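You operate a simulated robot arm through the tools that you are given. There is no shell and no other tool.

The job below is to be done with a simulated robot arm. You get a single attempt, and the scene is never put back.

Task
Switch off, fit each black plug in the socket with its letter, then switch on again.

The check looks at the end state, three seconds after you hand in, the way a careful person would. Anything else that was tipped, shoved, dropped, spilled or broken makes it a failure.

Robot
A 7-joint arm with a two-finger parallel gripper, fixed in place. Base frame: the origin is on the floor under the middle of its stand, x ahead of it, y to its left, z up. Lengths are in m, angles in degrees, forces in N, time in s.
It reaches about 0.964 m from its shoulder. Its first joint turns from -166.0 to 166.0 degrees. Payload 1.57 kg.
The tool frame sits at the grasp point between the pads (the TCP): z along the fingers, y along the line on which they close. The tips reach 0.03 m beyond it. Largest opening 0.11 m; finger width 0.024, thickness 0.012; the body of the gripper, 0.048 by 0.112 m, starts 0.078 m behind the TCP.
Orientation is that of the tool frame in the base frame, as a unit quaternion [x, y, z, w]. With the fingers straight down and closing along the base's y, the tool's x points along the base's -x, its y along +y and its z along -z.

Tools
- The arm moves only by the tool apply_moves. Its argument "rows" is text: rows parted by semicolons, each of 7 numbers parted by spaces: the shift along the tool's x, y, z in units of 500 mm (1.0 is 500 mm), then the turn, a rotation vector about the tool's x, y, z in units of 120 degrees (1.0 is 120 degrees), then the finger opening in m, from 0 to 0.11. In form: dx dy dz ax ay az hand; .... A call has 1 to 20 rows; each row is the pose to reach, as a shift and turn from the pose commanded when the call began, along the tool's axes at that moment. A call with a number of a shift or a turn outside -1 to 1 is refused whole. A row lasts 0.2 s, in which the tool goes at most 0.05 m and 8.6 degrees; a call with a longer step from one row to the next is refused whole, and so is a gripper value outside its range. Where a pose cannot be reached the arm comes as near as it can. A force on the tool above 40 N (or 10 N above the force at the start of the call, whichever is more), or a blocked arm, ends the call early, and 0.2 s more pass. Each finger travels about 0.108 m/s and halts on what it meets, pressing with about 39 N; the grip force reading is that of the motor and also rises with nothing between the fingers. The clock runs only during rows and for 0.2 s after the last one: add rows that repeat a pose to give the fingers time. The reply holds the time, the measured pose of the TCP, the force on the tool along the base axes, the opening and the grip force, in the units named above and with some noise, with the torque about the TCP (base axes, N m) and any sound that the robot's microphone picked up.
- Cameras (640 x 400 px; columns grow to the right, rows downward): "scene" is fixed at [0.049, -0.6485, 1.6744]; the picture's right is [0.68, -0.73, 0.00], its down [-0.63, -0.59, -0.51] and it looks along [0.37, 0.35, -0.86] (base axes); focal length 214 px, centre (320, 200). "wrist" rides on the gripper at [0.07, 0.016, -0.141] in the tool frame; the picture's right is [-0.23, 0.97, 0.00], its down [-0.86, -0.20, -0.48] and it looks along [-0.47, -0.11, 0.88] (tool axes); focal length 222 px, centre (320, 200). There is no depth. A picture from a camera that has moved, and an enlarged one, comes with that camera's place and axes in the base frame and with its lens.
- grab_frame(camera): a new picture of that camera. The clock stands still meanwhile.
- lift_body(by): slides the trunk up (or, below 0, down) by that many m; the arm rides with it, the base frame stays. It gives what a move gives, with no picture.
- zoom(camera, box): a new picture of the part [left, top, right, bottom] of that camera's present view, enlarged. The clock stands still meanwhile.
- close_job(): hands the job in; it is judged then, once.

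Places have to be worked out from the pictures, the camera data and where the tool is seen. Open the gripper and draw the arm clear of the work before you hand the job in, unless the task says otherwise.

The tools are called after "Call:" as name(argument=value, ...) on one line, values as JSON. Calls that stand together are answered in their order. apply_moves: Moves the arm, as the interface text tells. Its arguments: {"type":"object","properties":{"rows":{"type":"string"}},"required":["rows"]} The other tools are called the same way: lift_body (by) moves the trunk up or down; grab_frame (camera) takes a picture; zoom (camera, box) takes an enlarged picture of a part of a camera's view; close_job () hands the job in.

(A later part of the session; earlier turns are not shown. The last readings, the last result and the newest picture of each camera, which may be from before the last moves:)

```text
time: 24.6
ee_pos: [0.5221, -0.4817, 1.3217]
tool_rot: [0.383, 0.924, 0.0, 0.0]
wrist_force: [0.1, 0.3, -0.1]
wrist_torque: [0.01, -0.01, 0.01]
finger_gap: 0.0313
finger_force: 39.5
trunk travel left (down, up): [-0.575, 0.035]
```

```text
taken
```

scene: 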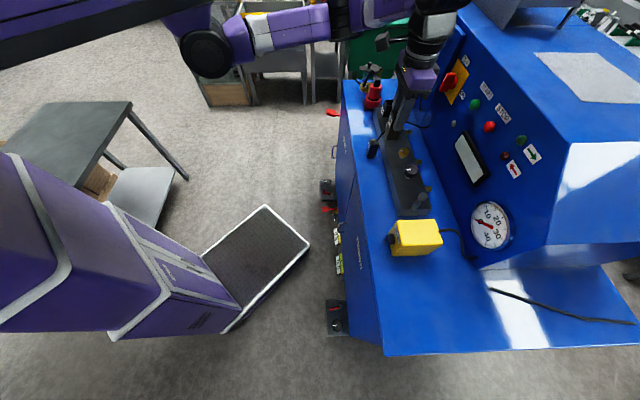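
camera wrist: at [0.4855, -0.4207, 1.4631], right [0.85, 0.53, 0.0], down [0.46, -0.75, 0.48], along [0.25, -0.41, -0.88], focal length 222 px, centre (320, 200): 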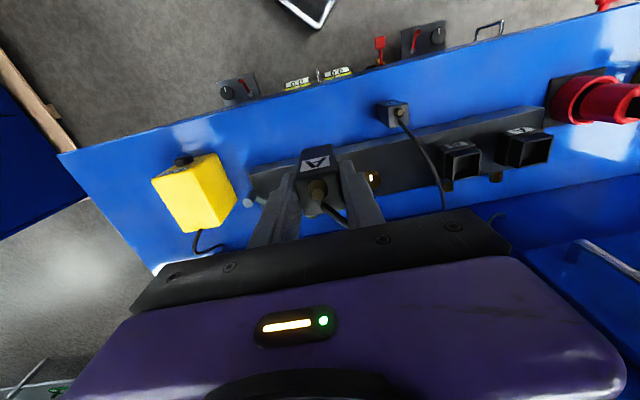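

Plug A is hanging cleanly in the grip. I'll carry it at this height to above socket A.

Call:
apply_moves(rows="-0.01 0.06 0 0 0 0 0.02; -0.03 0.13 0 0 0 0 0.02; -0.05 0.2 0 0 0 0 0.02; -0.08 0.28 0 0 0 0 0.02; -0.11 0.36 0 0 0 0 0.02; -0.14 0.44 0 0 0 0 0.02; -0.17 0.52 0 0 0 0 0.02; -0.195 0.59 0 0 0 0 0.02; -0.206 0.63 0 0 0 0 0.02; -0.206 0.63 0 0 0 0 0.02")

Call:
grab_frame(camera="wrist")

Call:
grab_frame(camera="scene")

```text
time: 26.8
ee_pos: [0.8176, -0.3307, 1.3207]
tool_rot: [0.382, 0.924, 0.0, 0.0]
wrist_force: [-0.7, 0.1, -0.1]
wrist_torque: [-0.02, 0.01, 0.0]
finger_gap: 0.0314
finger_force: 39.1
trunk travel left (down, up): [-0.575, 0.035]
```

```text
taken
camera wrist: at [0.7808, -0.2698, 1.4629], right [0.85, 0.53, 0.0], down [0.46, -0.75, 0.48], along [0.25, -0.41, -0.88], focal length 222 px, centre (320, 200)
```

wrist: 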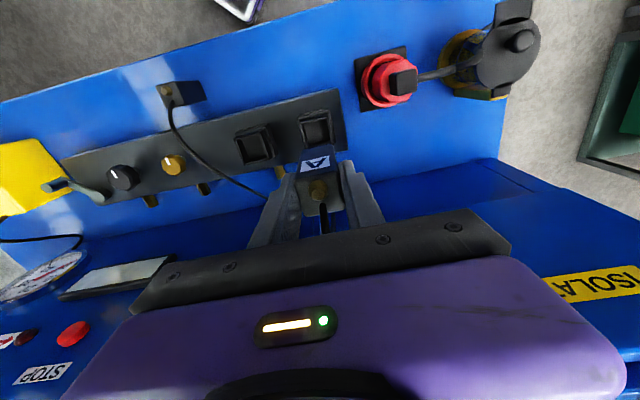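

```text
taken
```

scene: 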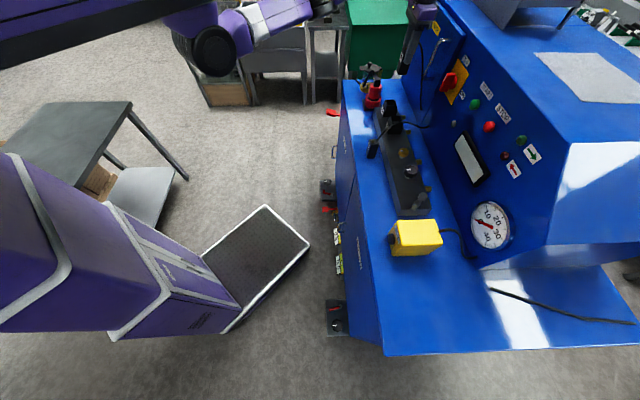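

Reached without trouble. Zooming in to measure socket A and the hanging plug from here.

Call:
zoom(camera="wrist", box=[220, 80, 380, 180])

Call:
zoom(camera="wrist", box=[280, 90, 360, 140])

Call:
zoom(camera="scene", box=[360, 20, 440, 130])

Call:
zoom(camera="wrist", box=[280, 140, 360, 220])

```text
4.00 times, centred on (300, 130) of wrist
camera zoom: at [0.7808, -0.2698, 1.4629], right [0.85, 0.53, 0.0], down [0.46, -0.75, 0.48], along [0.25, -0.41, -0.88], focal length 888 px, centre (400, 480)
```

zoom: 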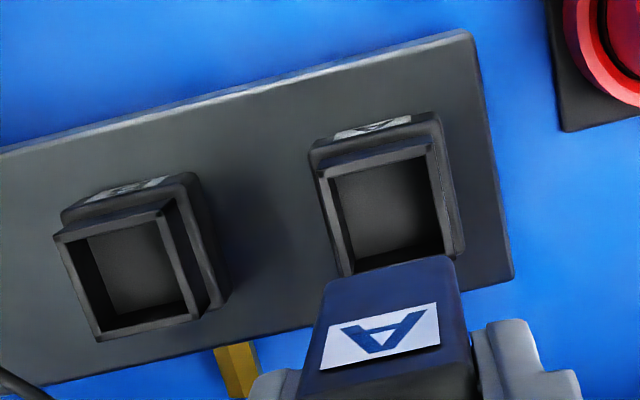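

```text
8.00 times, centred on (320, 115) of wrist
camera zoom: at [0.7808, -0.2698, 1.4629], right [0.85, 0.53, 0.0], down [0.46, -0.75, 0.48], along [0.25, -0.41, -0.88], focal length 1777 px, centre (320, 880)
```

zoom: 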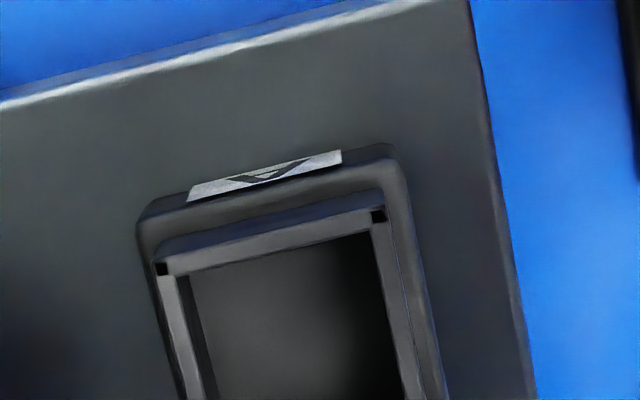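

```text
3.64 times, centred on (400, 75) of scene
camera zoom: at [0.049, -0.6485, 1.6744], right [0.68, -0.73, 0.0], down [-0.63, -0.59, -0.51], along [0.37, 0.35, -0.86], focal length 780 px, centre (29, 654)
```

zoom: 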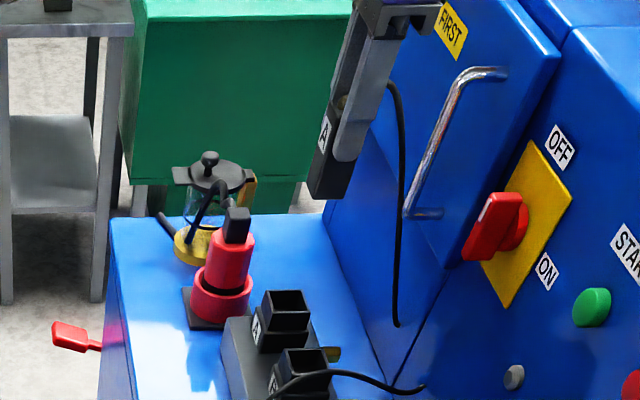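

```text
5.00 times, centred on (320, 180) of wrist
camera zoom: at [0.7808, -0.2698, 1.4629], right [0.85, 0.53, 0.0], down [0.46, -0.75, 0.48], along [0.25, -0.41, -0.88], focal length 1111 px, centre (320, 300)
```

zoom: 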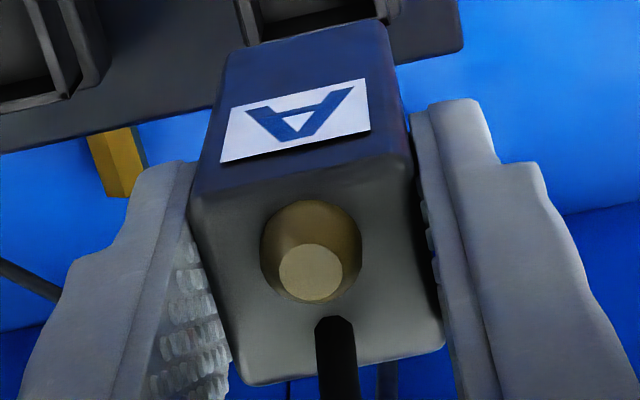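

Plug is centred in the grip (within 1 mm); socket A's centre appears about 4.6 mm toward -E and 2 mm toward +N from the tool. I'll correct for that and lower until the plug's bottom is ~15 mm above the rim, then measure again.

Call:
apply_moves(rows="0.002 -0.005 0.04 0 0 0 0.02; 0.004 -0.0092 0.09 0 0 0 0.02; 0.004 -0.0092 0.14 0 0 0 0.02; 0.004 -0.0092 0.18 0 0 0 0.02; 0.004 -0.0092 0.204 0 0 0 0.02; 0.004 -0.0092 0.204 0 0 0 0.02")

Call:
zoom(camera="wrist", box=[270, 120, 370, 182])

Call:
zoom(camera="scene", box=[360, 50, 440, 130])

Call:
grab_frame(camera="wrist")

```text
time: 28.2
ee_pos: [0.8128, -0.333, 1.2188]
tool_rot: [0.383, 0.924, 0.0, 0.0]
wrist_force: [1.0, 0.1, -0.2]
wrist_torque: [-0.01, 0.03, 0.02]
finger_gap: 0.0314
finger_force: 38.7
trunk travel left (down, up): [-0.575, 0.035]
```

```text
6.40 times, centred on (320, 151) of wrist
camera zoom: at [0.7759, -0.2723, 1.3612], right [0.85, 0.53, 0.0], down [0.46, -0.75, 0.48], along [0.25, -0.41, -0.88], focal length 1422 px, centre (320, 514)
```

zoom: 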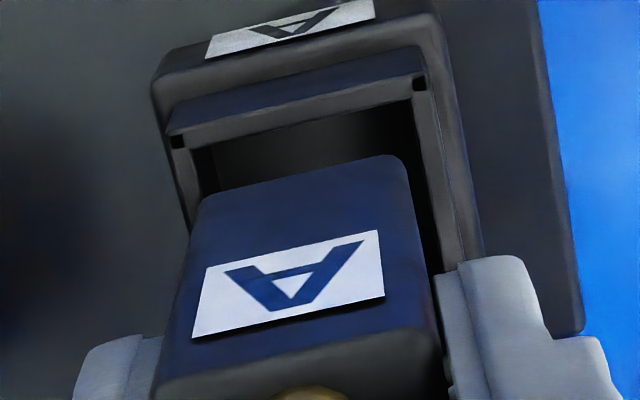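

```text
5.00 times, centred on (400, 90) of scene
camera zoom: at [0.049, -0.6485, 1.6744], right [0.68, -0.73, 0.0], down [-0.63, -0.59, -0.51], along [0.37, 0.35, -0.86], focal length 1072 px, centre (-80, 750)
```

zoom: 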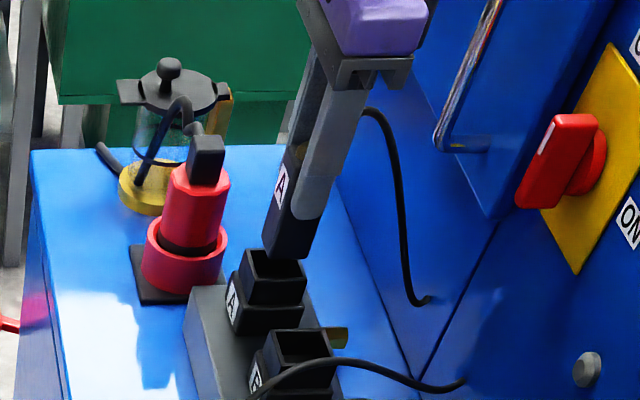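

```text
taken
camera wrist: at [0.7759, -0.2723, 1.3612], right [0.85, 0.53, 0.0], down [0.46, -0.75, 0.48], along [0.25, -0.41, -0.88], focal length 222 px, centre (320, 200)
```

wrist: 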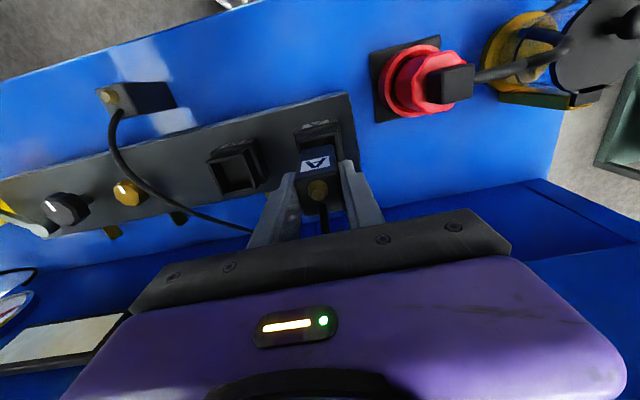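

The plug hovers ~15 mm above socket A. I'll zoom further on the rim edges to get the last millimetre.

Call:
zoom(camera="wrist", box=[290, 122, 345, 157])

Call:
zoom(camera="wrist", box=[290, 130, 320, 160])

Call:
zoom(camera="wrist", box=[322, 122, 352, 152])

Call:
zoom(camera="scene", box=[375, 80, 415, 110])

```text
11.43 times, centred on (318, 140) of wrist
camera zoom: at [0.7759, -0.2723, 1.3612], right [0.85, 0.53, 0.0], down [0.46, -0.75, 0.48], along [0.25, -0.41, -0.88], focal length 2538 px, centre (349, 891)
```

zoom: 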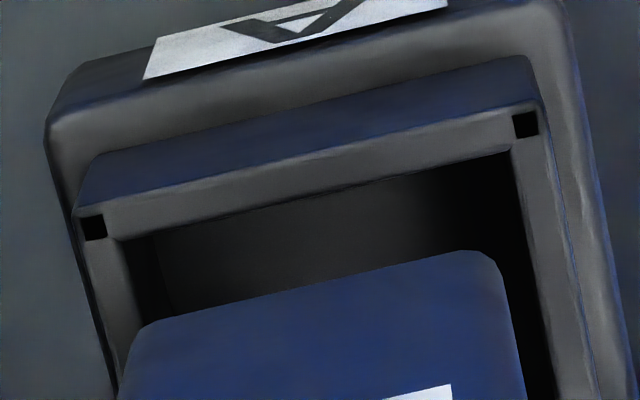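

```text
13.33 times, centred on (305, 145) of wrist
camera zoom: at [0.7759, -0.2723, 1.3612], right [0.85, 0.53, 0.0], down [0.46, -0.75, 0.48], along [0.25, -0.41, -0.88], focal length 2962 px, centre (520, 933)
```

zoom: 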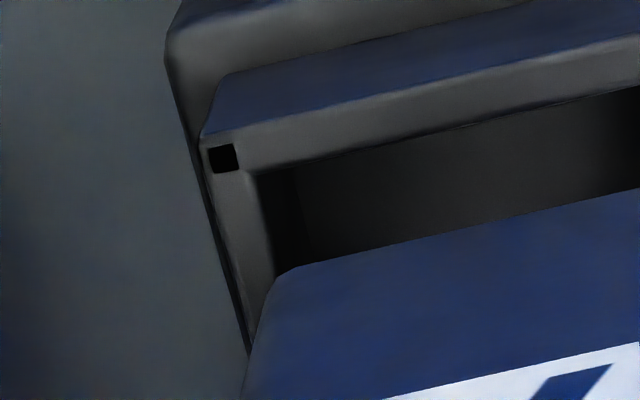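

```text
13.33 times, centred on (337, 137) of wrist
camera zoom: at [0.7759, -0.2723, 1.3612], right [0.85, 0.53, 0.0], down [0.46, -0.75, 0.48], along [0.25, -0.41, -0.88], focal length 2962 px, centre (93, 1040)
```

zoom: 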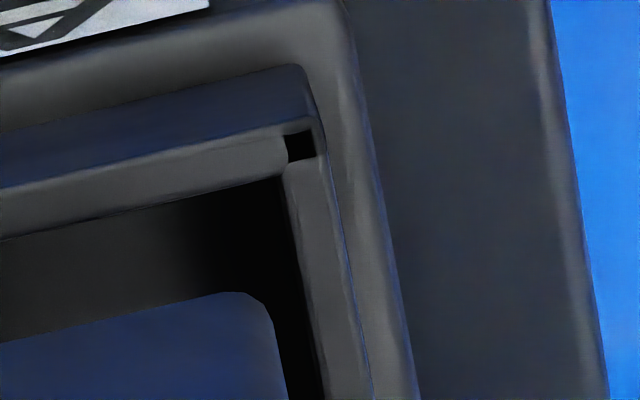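

```text
13.33 times, centred on (395, 95) of scene
camera zoom: at [0.049, -0.6485, 1.6744], right [0.68, -0.73, 0.0], down [-0.63, -0.59, -0.51], along [0.37, 0.35, -0.86], focal length 2860 px, centre (-680, 1600)
```

zoom: 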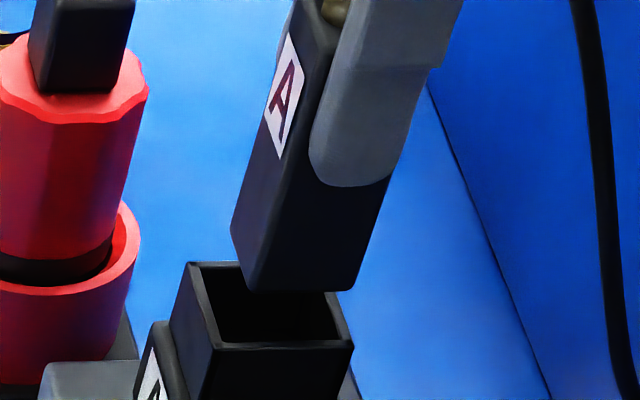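

Inner opening measures about 35 mm against a 31 mm plug; remaining offset is ~1 mm in each direction. I'll correct (+1 mm each), then lower slowly ~26 mm so the plug enters about 10 mm, watching the force.

Call:
apply_moves(rows="0.0018 0.0024 0 0 0 0 0.02; 0.0018 0.0024 0.01 0 0 0 0.02; 0.0018 0.0024 0.02 0 0 0 0.02; 0.0018 0.0024 0.028 0 0 0 0.02; 0.0018 0.0024 0.034 0 0 0 0.02; 0.0018 0.0024 0.04 0 0 0 0.02; 0.0018 0.0024 0.046 0 0 0 0.02; 0.0018 0.0024 0.052 0 0 0 0.02")

Call:
zoom(camera="wrist", box=[270, 120, 370, 182])

Call:
zoom(camera="scene", box=[370, 75, 420, 112])

```text
time: 30.0
ee_pos: [0.8126, -0.3323, 1.1921]
tool_rot: [0.383, 0.924, 0.0, 0.0]
wrist_force: [0.2, -0.6, -0.9]
wrist_torque: [-0.01, -0.03, -0.01]
finger_gap: 0.0314
finger_force: 38.4
trunk travel left (down, up): [-0.575, 0.035]
```

```text
6.40 times, centred on (320, 151) of wrist
camera zoom: at [0.7764, -0.2715, 1.3348], right [0.85, 0.53, 0.0], down [0.46, -0.75, 0.48], along [0.25, -0.41, -0.88], focal length 1422 px, centre (320, 514)
```

zoom: 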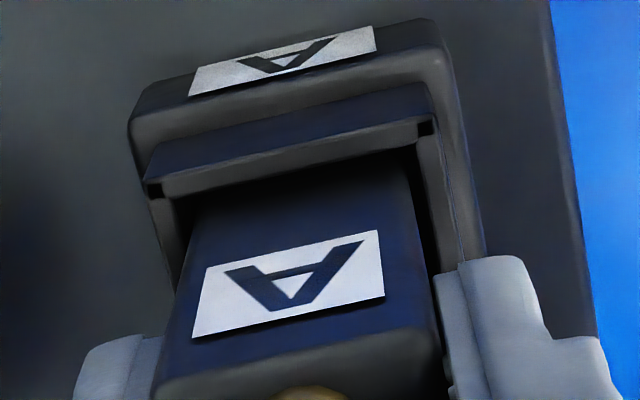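

```text
10.81 times, centred on (395, 94) of scene
camera zoom: at [0.049, -0.6485, 1.6744], right [0.68, -0.73, 0.0], down [-0.63, -0.59, -0.51], along [0.37, 0.35, -0.86], focal length 2319 px, centre (-491, 1351)
```

zoom: 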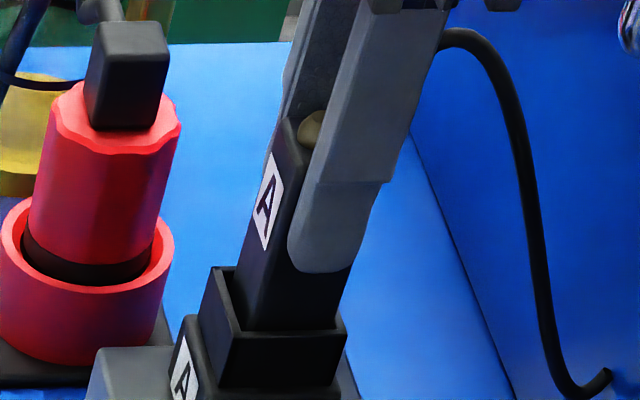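

Plug A has entered the socket with no contact force. I'll go on down in small steps until it seats or the fingertips near the rim.

Call:
apply_moves(rows="0 0 0.005 0 0 0 0.02; 0 0 0.01 0 0 0 0.02; 0 0 0.015 0 0 0 0.02; 0 0 0.02 0 0 0 0.02; 0 0 0.025 0 0 0 0.02; 0 0 0.03 0 0 0 0.02; 0 0 0.034 0 0 0 0.02; 0 0 0.038 0 0 0 0.02; 0 0 0.042 0 0 0 0.02")

Call:
zoom(camera="wrist", box=[270, 120, 370, 182])

Call:
zoom(camera="scene", box=[370, 75, 420, 112])

```text
time: 32.0
ee_pos: [0.8118, -0.3318, 1.175]
tool_rot: [0.383, 0.924, 0.0, 0.001]
wrist_force: [0.0, 2.1, 37.4]
wrist_torque: [0.04, -0.01, 0.02]
finger_gap: 0.0309
finger_force: 39.0
trunk travel left (down, up): [-0.575, 0.035]
```

```text
6.40 times, centred on (320, 151) of wrist
camera zoom: at [0.776, -0.2706, 1.3159], right [0.85, 0.53, 0.0], down [0.46, -0.75, 0.48], along [0.25, -0.41, -0.88], focal length 1422 px, centre (320, 514)
```

zoom: 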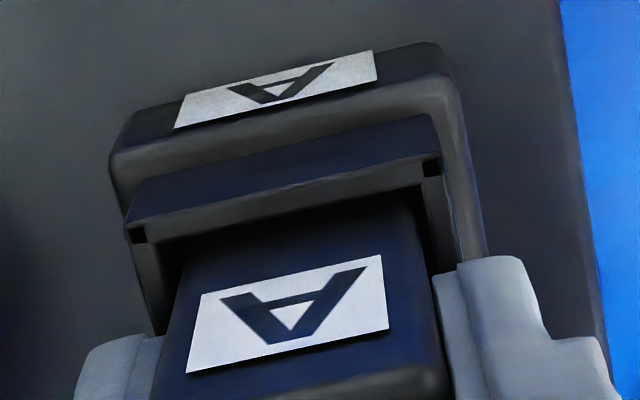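

```text
10.81 times, centred on (395, 94) of scene
camera zoom: at [0.049, -0.6485, 1.6744], right [0.68, -0.73, 0.0], down [-0.63, -0.59, -0.51], along [0.37, 0.35, -0.86], focal length 2319 px, centre (-491, 1351)
```

zoom: 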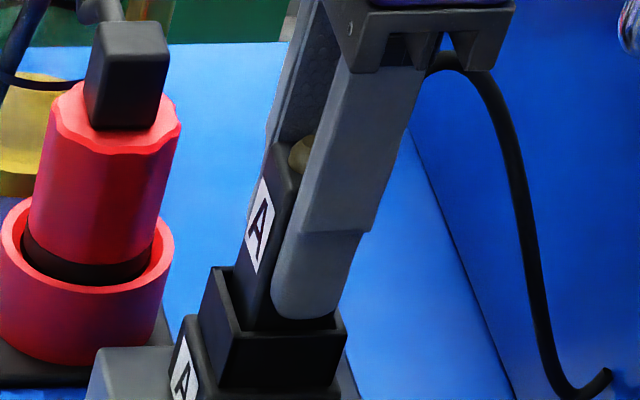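

The plug touched bottom (37 N upward) and the fingers slid a little up… it appears seated about 19–20 mm deep. I'll release, rise, and inspect how it sits.

Call:
apply_moves(rows="0 0 -0.004 0 0 0 0.03; 0 0 -0.004 0 0 0 0.045; 0 0 -0.004 0 0 0 0.055; 0 0 -0.03 0 0 0 0.055; 0 0 -0.08 0 0 0 0.055; 0 0 -0.14 0 0 0 0.055; 0 0 -0.2 0 0 0 0.055; 0 0 -0.26 0 0 0 0.055; 0 0 -0.26 0 0 0 0.055")

Call:
grab_frame(camera="wrist")

Call:
zoom(camera="wrist", box=[220, 80, 380, 180])

Call:
zoom(camera="scene", box=[370, 75, 420, 112])

Call:
grab_frame(camera="scene")

```text
time: 34.0
ee_pos: [0.8139, -0.3333, 1.3022]
tool_rot: [0.383, 0.924, 0.001, 0.0]
wrist_force: [0.2, 0.0, 0.6]
wrist_torque: [-0.01, -0.04, -0.01]
finger_gap: 0.0551
finger_force: 0.2
trunk travel left (down, up): [-0.575, 0.035]
```

```text
taken
camera wrist: at [0.7769, -0.2715, 1.4437], right [0.85, 0.53, 0.0], down [0.46, -0.75, 0.48], along [0.25, -0.41, -0.88], focal length 222 px, centre (320, 200)
```

wrist: 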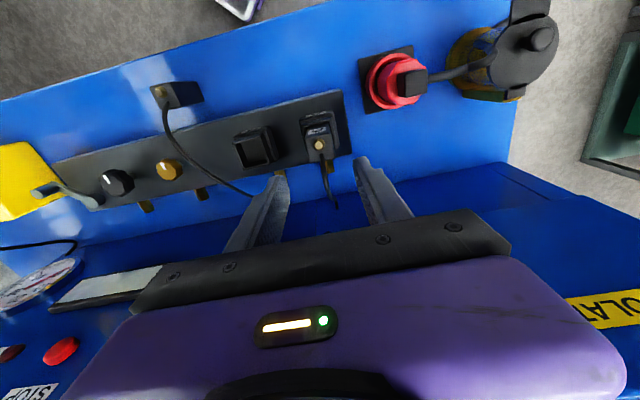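

```text
4.00 times, centred on (300, 130) of wrist
camera zoom: at [0.7769, -0.2715, 1.4437], right [0.85, 0.53, 0.0], down [0.46, -0.75, 0.48], along [0.25, -0.41, -0.88], focal length 888 px, centre (400, 480)
```

zoom: 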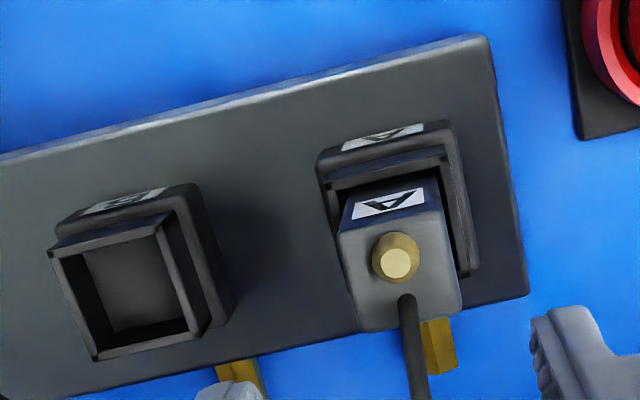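

```text
10.81 times, centred on (395, 94) of scene
camera zoom: at [0.049, -0.6485, 1.6744], right [0.68, -0.73, 0.0], down [-0.63, -0.59, -0.51], along [0.37, 0.35, -0.86], focal length 2319 px, centre (-491, 1351)
```

zoom: 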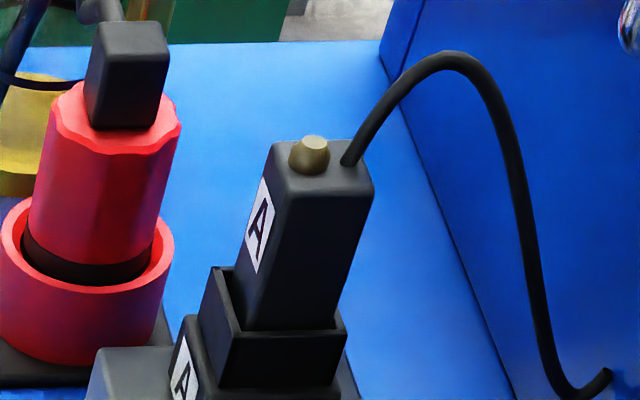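

```text
taken
```

scene: 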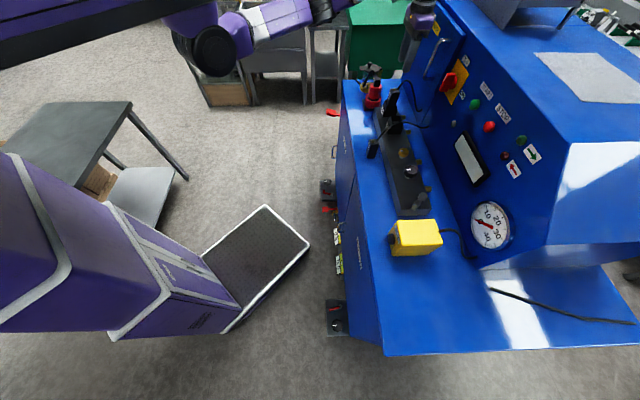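

Plug A stands upright in socket A, released. I want to compare its depth with the socket's floor, so I'll look into the empty socket B.

Call:
zoom(camera="wrist", box=[225, 120, 285, 180])

Call:
zoom(camera="wrist", box=[290, 105, 350, 165])

Call:
zoom(camera="scene", box=[375, 105, 425, 142])

```text
6.67 times, centred on (255, 150) of wrist
camera zoom: at [0.7769, -0.2715, 1.4437], right [0.85, 0.53, 0.0], down [0.46, -0.75, 0.48], along [0.25, -0.41, -0.88], focal length 1481 px, centre (753, 533)
```

zoom: 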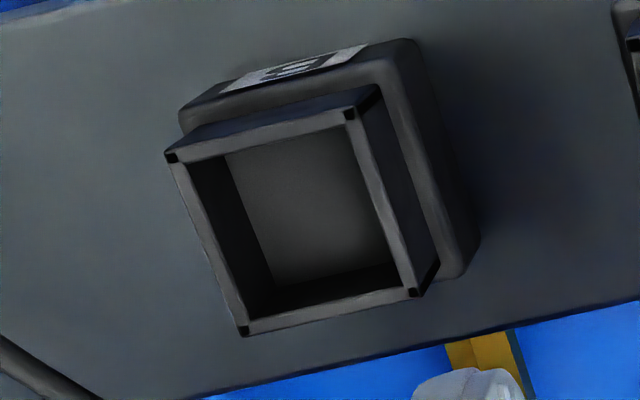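

```text
6.67 times, centred on (320, 135) of wrist
camera zoom: at [0.7769, -0.2715, 1.4437], right [0.85, 0.53, 0.0], down [0.46, -0.75, 0.48], along [0.25, -0.41, -0.88], focal length 1481 px, centre (320, 633)
```

zoom: 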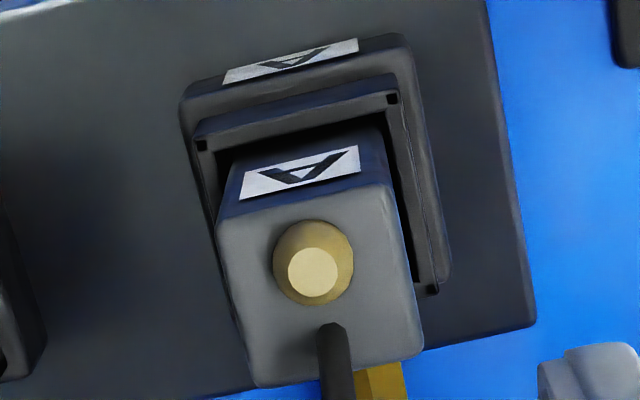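

```text
10.81 times, centred on (400, 124) of scene
camera zoom: at [0.049, -0.6485, 1.6744], right [0.68, -0.73, 0.0], down [-0.63, -0.59, -0.51], along [0.37, 0.35, -0.86], focal length 2319 px, centre (-545, 1027)
```

zoom: 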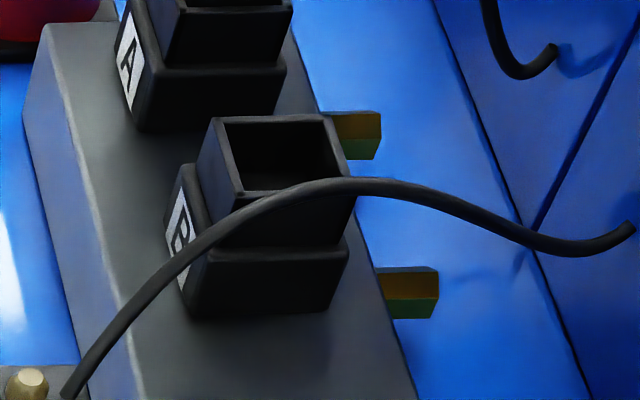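

Comparing heights: plug A's underside sits at about z≈1.114, matching the socket floor (~1.113), so it is fully seated. Now on to plug B at about E=0.149, N=-0.7155.

Call:
apply_moves(rows="0.03 -0.06 0 0 0 0 0.06; 0.07 -0.14 0 0 0 0 0.06; 0.11 -0.22 0 0 0 0 0.06; 0.15 -0.3 0 0 0 0 0.06; 0.18 -0.36 0 0 0 0 0.06; 0.1916 -0.3854 0.03 0 0 0 0.06; 0.1916 -0.3854 0.09 0 0 0 0.06; 0.1916 -0.3854 0.15 0 0 0 0.06; 0.1916 -0.3854 0.19 0 0 0 0.06; 0.1916 -0.3854 0.19 0 0 0 0.06")

Call:
grab_frame(camera="wrist")

Call:
zoom(camera="wrist", box=[260, 120, 380, 220])

Call:
zoom(camera="scene", box=[340, 90, 440, 190])

```text
time: 36.2
ee_pos: [0.6088, -0.4005, 1.2068]
tool_rot: [0.384, 0.923, 0.0, 0.0]
wrist_force: [0.1, 0.1, 0.2]
wrist_torque: [0.03, -0.04, -0.04]
finger_gap: 0.0599
finger_force: 0.0
trunk travel left (down, up): [-0.575, 0.035]
```

```text
taken
camera wrist: at [0.5725, -0.3403, 1.3482], right [0.85, 0.53, 0.0], down [0.46, -0.75, 0.48], along [0.25, -0.41, -0.88], focal length 222 px, centre (320, 200)
```

wrist: 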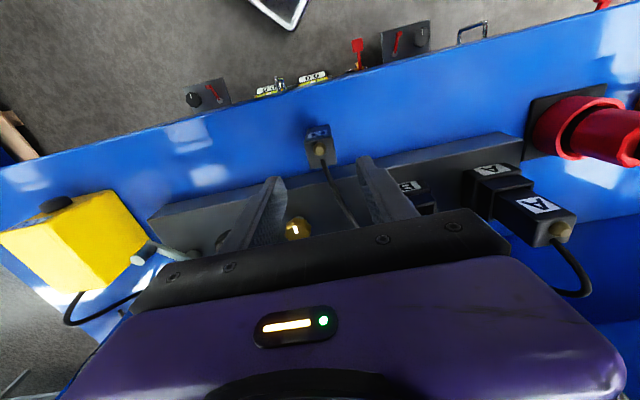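

```text
4.00 times, centred on (320, 170) of wrist
camera zoom: at [0.5725, -0.3403, 1.3482], right [0.85, 0.53, 0.0], down [0.46, -0.75, 0.48], along [0.25, -0.41, -0.88], focal length 888 px, centre (320, 320)
```

zoom: 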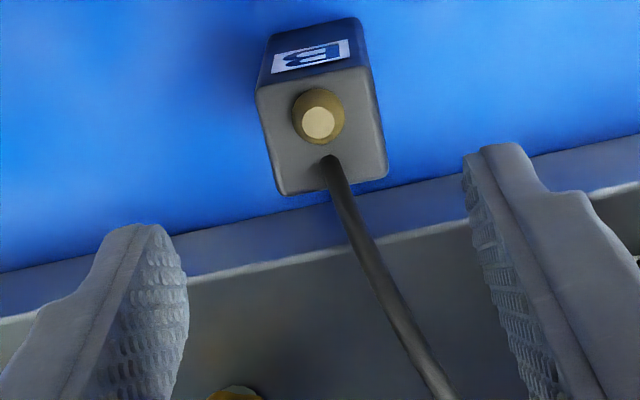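

```text
4.00 times, centred on (390, 140) of scene
camera zoom: at [0.049, -0.6485, 1.6744], right [0.68, -0.73, 0.0], down [-0.63, -0.59, -0.51], along [0.37, 0.35, -0.86], focal length 858 px, centre (40, 440)
```

zoom: 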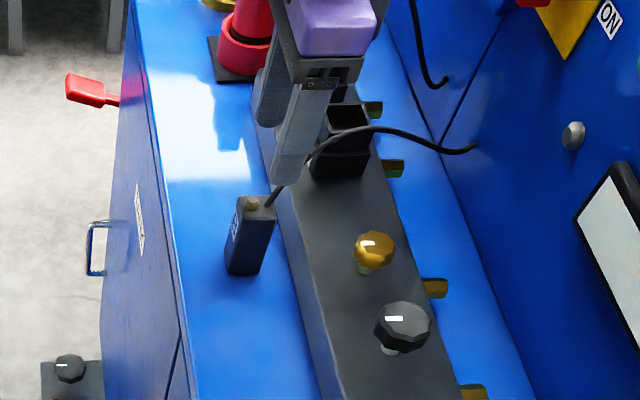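

Plug B is centred within 1 mm (yawed about 3°, which the flat pads will square up). Descending on it.

Call:
apply_moves(rows="0 0.0018 0.05 0 0 0 0.055; 0 0.0018 0.1 0 0 0 0.055; 0 0.0018 0.14 0 0 0 0.055; 0 0.0018 0.175 0 0 0 0.055; 0 0.0018 0.192 0 0 0 0.055; 0 0.0018 0.192 0 0 0 0.055")

Call:
zoom(camera="wrist", box=[240, 120, 400, 220])

Call:
zoom(camera="scene", box=[340, 90, 440, 190])

```text
time: 37.6
ee_pos: [0.6106, -0.4013, 1.1102]
tool_rot: [0.382, 0.924, 0.001, 0.0]
wrist_force: [-0.2, 0.0, -0.3]
wrist_torque: [0.01, 0.02, 0.02]
finger_gap: 0.0547
finger_force: 0.0
trunk travel left (down, up): [-0.575, 0.035]
```

```text
4.00 times, centred on (320, 170) of wrist
camera zoom: at [0.573, -0.3389, 1.2528], right [0.85, 0.53, 0.0], down [0.46, -0.75, 0.48], along [0.25, -0.41, -0.88], focal length 888 px, centre (320, 320)
```

zoom: 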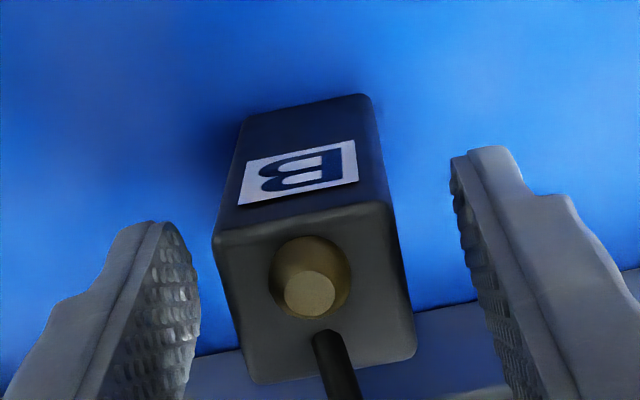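

```text
4.00 times, centred on (390, 140) of scene
camera zoom: at [0.049, -0.6485, 1.6744], right [0.68, -0.73, 0.0], down [-0.63, -0.59, -0.51], along [0.37, 0.35, -0.86], focal length 858 px, centre (40, 440)
```

zoom: 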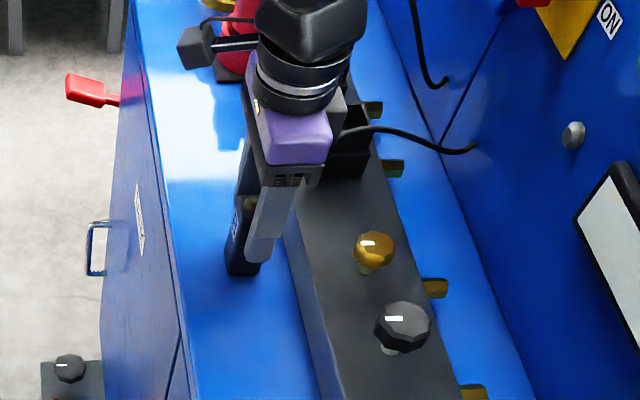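

Plug B sits centred between the fingers. Closing, then lifting clear.

Call:
apply_moves(rows="0 0 0 0 0 0 0.04; 0 0 0 0 0 0 0.03; 0 0 0 0 0 0 0.02; 0 0 0 0 0 0 0.02; 0 0 -0.02 0 0 0 0.02; 0 0 -0.06 0 0 0 0.02; 0 0 -0.12 0 0 0 0.02; 0 0 -0.18 0 0 0 0.02; 0 0 -0.25 0 0 0 0.02; 0 0 -0.31 0 0 0 0.02; 0 0 -0.35 0 0 0 0.02; 0 0 -0.35 0 0 0 0.02")

Call:
grab_frame(camera="wrist")

Call:
zoom(camera="scene", box=[340, 60, 440, 180])

```text
time: 40.2
ee_pos: [0.6106, -0.4007, 1.2857]
tool_rot: [0.382, 0.924, 0.0, 0.001]
wrist_force: [0.5, 0.3, -0.6]
wrist_torque: [-0.03, 0.0, 0.01]
finger_gap: 0.0315
finger_force: 38.9
trunk travel left (down, up): [-0.575, 0.035]
```

```text
taken
camera wrist: at [0.5734, -0.3392, 1.4282], right [0.85, 0.53, 0.0], down [0.46, -0.75, 0.48], along [0.25, -0.41, -0.88], focal length 222 px, centre (320, 200)
```

wrist: 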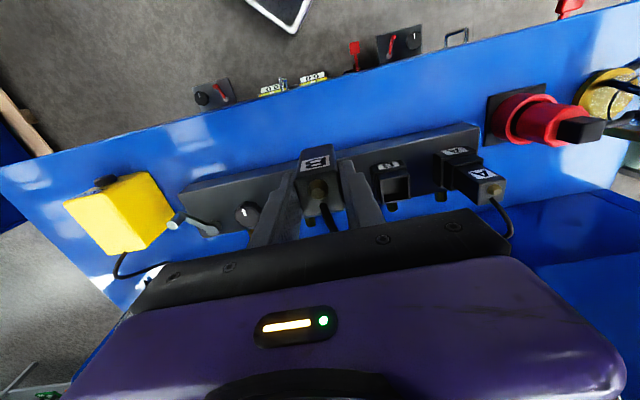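

```text
3.33 times, centred on (390, 120) of scene
camera zoom: at [0.049, -0.6485, 1.6744], right [0.68, -0.73, 0.0], down [-0.63, -0.59, -0.51], along [0.37, 0.35, -0.86], focal length 715 px, centre (87, 467)
```

zoom: 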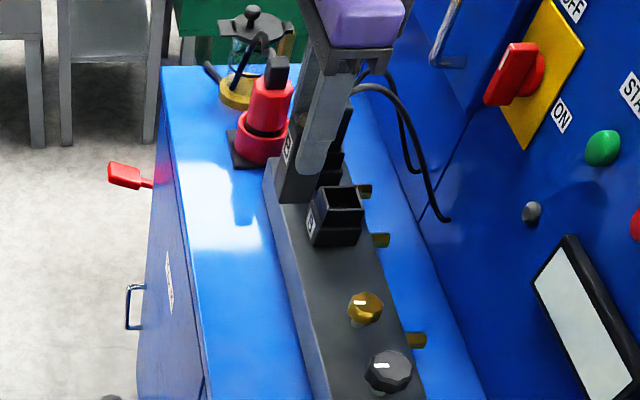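

Plug B is held firmly. Socket B measures at E≈0.2413, N≈-0.810; I'll carry it there and lower to ~15–20 mm above the rim.

Call:
apply_moves(rows="-0.04 0.04 0 0 0 0 0.02; -0.09 0.09 0 0 0 0 0.02; -0.14 0.135 0 0 0 0 0.02; -0.18 0.172 0 0 0 0 0.02; -0.1904 0.1832 0.02 0 0 0 0.02; -0.1904 0.1832 0.06 0 0 0 0.02; -0.1904 0.1832 0.1 0 0 0 0.02; -0.1904 0.1832 0.124 0 0 0 0.02; -0.1904 0.1832 0.124 0 0 0 0.02")

Call:
grab_frame(camera="wrist")

Call:
zoom(camera="wrist", box=[290, 122, 345, 157])

Call:
zoom(camera="wrist", box=[280, 140, 360, 220])

Call:
zoom(camera="scene", box=[370, 80, 430, 130])

```text
time: 42.2
ee_pos: [0.7408, -0.403, 1.224]
tool_rot: [0.383, 0.924, -0.001, 0.0]
wrist_force: [-0.4, -0.2, -0.4]
wrist_torque: [0.03, 0.04, 0.02]
finger_gap: 0.0315
finger_force: 38.7
trunk travel left (down, up): [-0.575, 0.035]
```

```text
taken
camera wrist: at [0.7046, -0.3416, 1.3659], right [0.85, 0.53, 0.0], down [0.46, -0.75, 0.48], along [0.25, -0.41, -0.88], focal length 222 px, centre (320, 200)
```

wrist: 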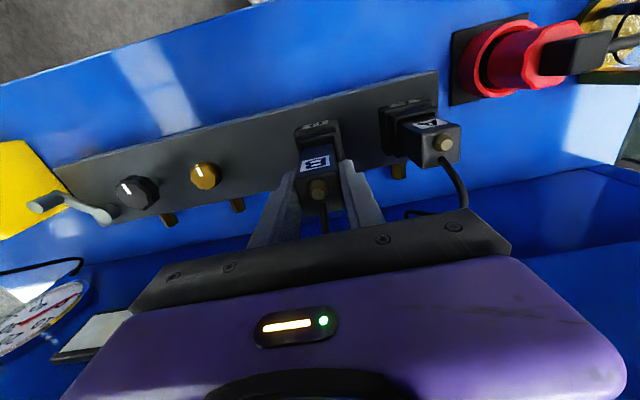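

```text
11.43 times, centred on (318, 140) of wrist
camera zoom: at [0.7046, -0.3416, 1.3659], right [0.85, 0.53, 0.0], down [0.46, -0.75, 0.48], along [0.25, -0.41, -0.88], focal length 2538 px, centre (349, 891)
```

zoom: 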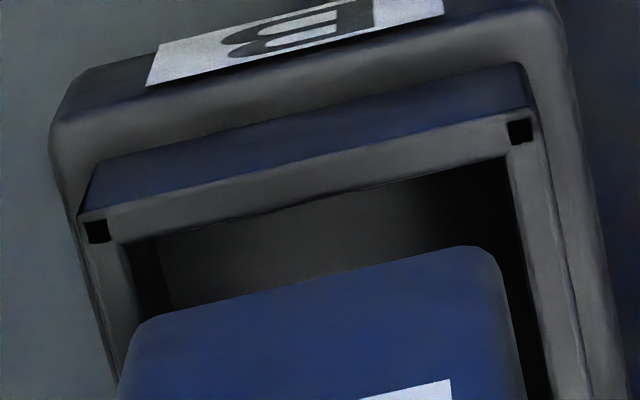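

```text
5.00 times, centred on (320, 180) of wrist
camera zoom: at [0.7046, -0.3416, 1.3659], right [0.85, 0.53, 0.0], down [0.46, -0.75, 0.48], along [0.25, -0.41, -0.88], focal length 1111 px, centre (320, 300)
```

zoom: 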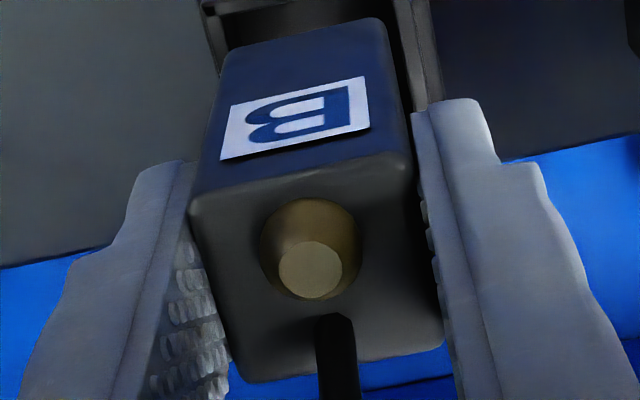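

```text
8.00 times, centred on (400, 105) of scene
camera zoom: at [0.049, -0.6485, 1.6744], right [0.68, -0.73, 0.0], down [-0.63, -0.59, -0.51], along [0.37, 0.35, -0.86], focal length 1716 px, centre (-320, 960)
```

zoom: 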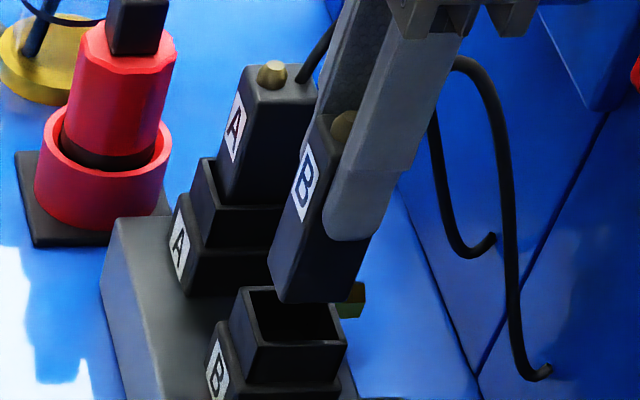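

Plug B is aligned with socket B within half a millimetre. I'll lower slowly until it seats with a light push.

Call:
apply_moves(rows="0.0008 0.001 0 0 0 0 0.02; 0.0008 0.001 0.012 0 0 0 0.02; 0.0008 0.001 0.024 0 0 0 0.02; 0.0008 0.001 0.032 0 0 0 0.02; 0.0008 0.001 0.038 0 0 0 0.02; 0.0008 0.001 0.044 0 0 0 0.02; 0.0008 0.001 0.05 0 0 0 0.02; 0.0008 0.001 0.056 0 0 0 0.02; 0.0008 0.001 0.062 0 0 0 0.02; 0.0008 0.001 0.067 0 0 0 0.02; 0.0008 0.001 0.072 0 0 0 0.02; 0.0008 0.001 0.077 0 0 0 0.02; 0.0008 0.001 0.081 0 0 0 0.02; 0.0008 0.001 0.085 0 0 0 0.02; 0.0008 0.001 0.089 0 0 0 0.02")

Call:
zoom(camera="wrist", box=[270, 120, 370, 182])

Call:
zoom(camera="scene", box=[370, 80, 430, 130])

```text
time: 45.4
ee_pos: [0.743, -0.4024, 1.1834]
tool_rot: [0.383, 0.924, 0.0, 0.002]
wrist_force: [-1.7, 3.8, 36.8]
wrist_torque: [0.28, 0.09, 0.0]
finger_gap: 0.0317
finger_force: 38.8
trunk travel left (down, up): [-0.575, 0.035]
```

```text
6.40 times, centred on (320, 151) of wrist
camera zoom: at [0.705, -0.3404, 1.3248], right [0.85, 0.53, 0.0], down [0.46, -0.74, 0.48], along [0.26, -0.41, -0.88], focal length 1422 px, centre (320, 514)
```

zoom: 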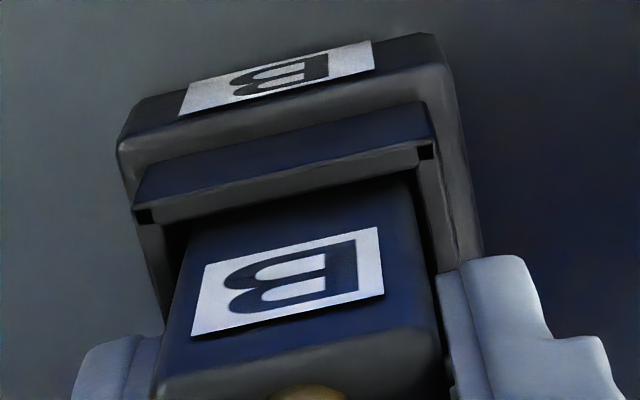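

```text
8.00 times, centred on (400, 105) of scene
camera zoom: at [0.049, -0.6485, 1.6744], right [0.68, -0.73, 0.0], down [-0.63, -0.59, -0.51], along [0.37, 0.35, -0.86], focal length 1716 px, centre (-320, 960)
```

zoom: 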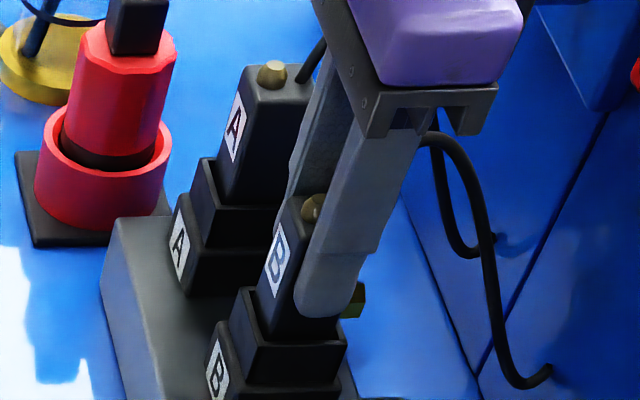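

Plug B stopped at the same depth as plug A (tops both z≈1.184, 37 N, no slip), i.e. on the socket floor. Releasing and rising.

Call:
apply_moves(rows="0 0 -0.003 0 0 0 0.03; 0 0 -0.003 0 0 0 0.045; 0 0 -0.003 0 0 0 0.055; 0 0 -0.03 0 0 0 0.055; 0 0 -0.08 0 0 0 0.055; 0 0 -0.14 0 0 0 0.055; 0 0 -0.2 0 0 0 0.055; 0 0 -0.26 0 0 0 0.055; 0 0 -0.3 0 0 0 0.055; 0 0 -0.3 0 0 0 0.055")

Call:
grab_frame(camera="wrist")

Call:
zoom(camera="scene", box=[370, 80, 430, 130])

Call:
zoom(camera="wrist", box=[280, 80, 440, 190])

```text
time: 47.6
ee_pos: [0.7416, -0.4018, 1.3298]
tool_rot: [0.382, 0.924, 0.0, 0.001]
wrist_force: [0.4, -0.1, 0.3]
wrist_torque: [-0.02, -0.02, -0.01]
finger_gap: 0.0551
finger_force: 0.1
trunk travel left (down, up): [-0.575, 0.035]
```

```text
taken
camera wrist: at [0.7054, -0.3405, 1.4716], right [0.85, 0.53, 0.0], down [0.46, -0.75, 0.48], along [0.25, -0.41, -0.88], focal length 222 px, centre (320, 200)
```

wrist: 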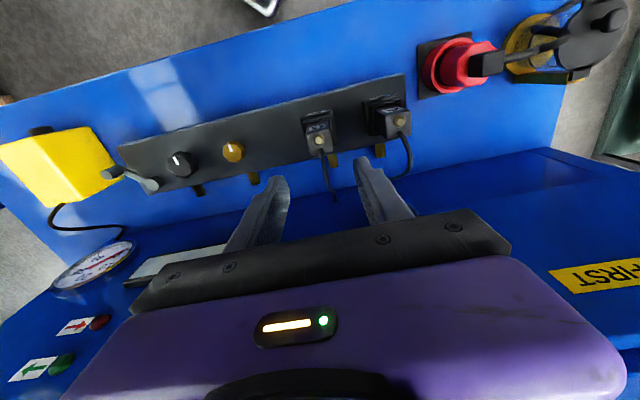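

```text
8.00 times, centred on (400, 105) of scene
camera zoom: at [0.049, -0.6485, 1.6744], right [0.68, -0.73, 0.0], down [-0.63, -0.59, -0.51], along [0.37, 0.35, -0.86], focal length 1716 px, centre (-320, 960)
```

zoom: 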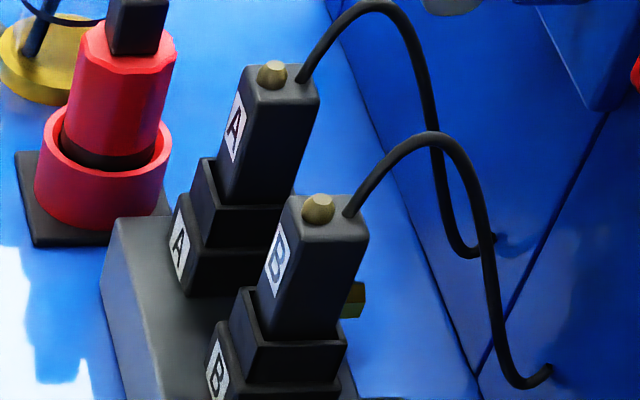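

```text
3.64 times, centred on (360, 135) of wrist
camera zoom: at [0.7054, -0.3405, 1.4716], right [0.85, 0.53, 0.0], down [0.46, -0.75, 0.48], along [0.25, -0.41, -0.88], focal length 808 px, centre (174, 436)
```

zoom: 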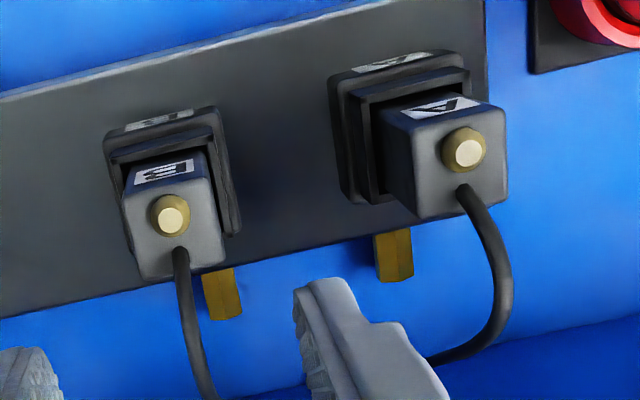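

Both plugs stand in their lettered sockets. Now for switching on: I'll back away a little and tilt the fingers toward the panel again, well above the plugs and cables (cable B peaks at z≈1.23).

Call:
apply_moves(rows="0.05 -0.005 -0.03 0 0 0 0.055; 0.1 -0.01 -0.06 0 0 0 0.055; 0.1 -0.02 -0.06 0 -0.0625 0 0.055; 0.1 -0.02 -0.06 0 -0.125 0 0.055; 0.1 -0.02 -0.06 0 -0.1875 0 0.055; 0.1 -0.02 -0.06 0 -0.25 0 0.055; 0.1 -0.02 -0.06 0 -0.3125 0 0.055; 0.1 -0.02 -0.06 0 -0.375 0 0.055; 0.1 -0.02 -0.06 0 -0.4375 0 0.055; 0.1 -0.02 -0.06 0 -0.5 0 0.055; 0.1 -0.02 -0.06 0 -0.5625 0 0.055; 0.1 -0.02 -0.06 0 -0.625 0 0.055; 0.1 -0.02 -0.06 0 -0.6875 0 0.055; 0.1 -0.02 -0.06 0 -0.75 0 0.055; 0.1 -0.02 -0.06 0 -0.75 0 0.055")

Call:
grab_frame(camera="wrist")

Call:
grab_frame(camera="scene")

```text
time: 50.8
ee_pos: [0.7005, -0.3743, 1.3604]
tool_rot: [0.27, 0.653, -0.27, 0.654]
wrist_force: [1.3, -0.2, 0.9]
wrist_torque: [0.01, 0.02, 0.0]
finger_gap: 0.055
finger_force: 0.0
trunk travel left (down, up): [-0.575, 0.035]
```

```text
taken
camera wrist: at [0.6121, -0.2622, 1.29], right [0.69, 0.69, 0.23], down [-0.48, 0.2, 0.85], along [0.54, -0.7, 0.47], focal length 222 px, centre (320, 200)
```

wrist: 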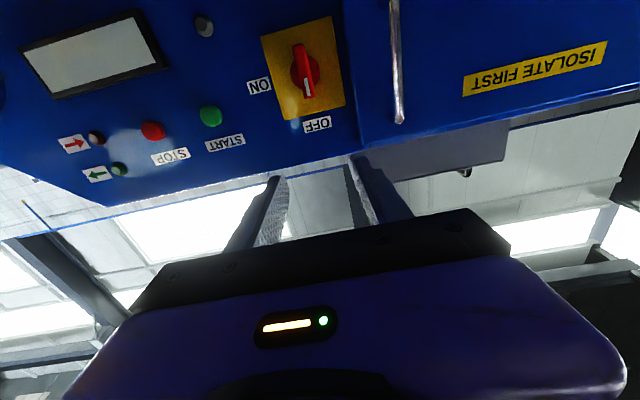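

```text
taken
```

scene: 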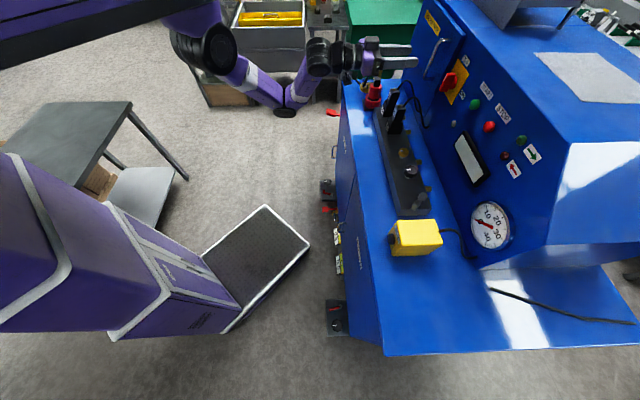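

The handle's mark points at OFF (up). I'll come down level with the handle axis and then move in with the fingers on either side of the upright bar.

Call:
apply_moves(rows="0.05 0.001 0 0 0 0 0.055; 0.1 0.001 0 0 0 0 0.055; 0.14 0.001 0 0 0 0 0.055; 0.159 0.001 0 0 0 0 0.055; 0.159 0.001 0.06 0 0 0 0.055; 0.159 0.001 0.11 0 0 0 0.055; 0.159 0.001 0.15 0 0 0 0.055; 0.159 0.001 0.15 0 0 0 0.055")

Call:
grab_frame(camera="wrist")

Call:
zoom(camera="scene", box=[370, 50, 470, 130])

```text
time: 52.6
ee_pos: [0.7532, -0.4277, 1.2798]
tool_rot: [0.271, 0.653, -0.271, 0.653]
wrist_force: [0.1, -0.7, -0.1]
wrist_torque: [0.0, 0.01, 0.02]
finger_gap: 0.0552
finger_force: 0.0
trunk travel left (down, up): [-0.575, 0.035]
```

```text
taken
camera wrist: at [0.6654, -0.3154, 1.2107], right [0.69, 0.69, 0.23], down [-0.48, 0.2, 0.86], along [0.54, -0.7, 0.47], focal length 222 px, centre (320, 200)
```

wrist: 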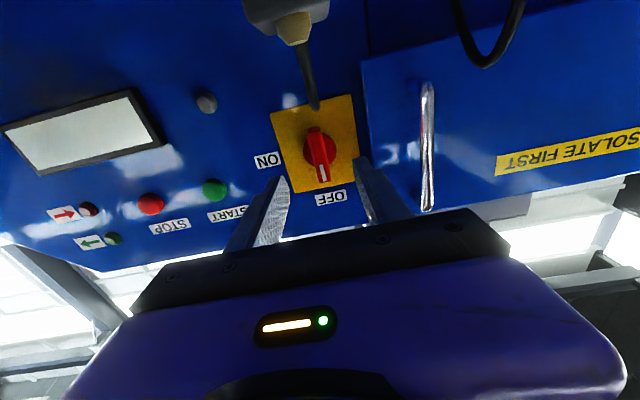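

```text
5.00 times, centred on (420, 90) of scene
camera zoom: at [0.049, -0.6485, 1.6744], right [0.68, -0.73, 0.0], down [-0.63, -0.59, -0.51], along [0.37, 0.35, -0.86], focal length 1072 px, centre (-180, 750)
```

zoom: 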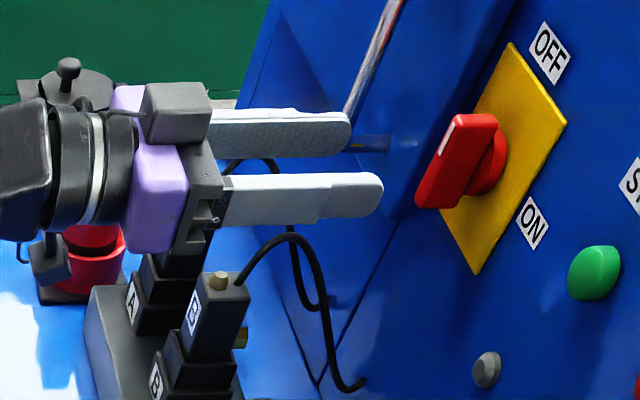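

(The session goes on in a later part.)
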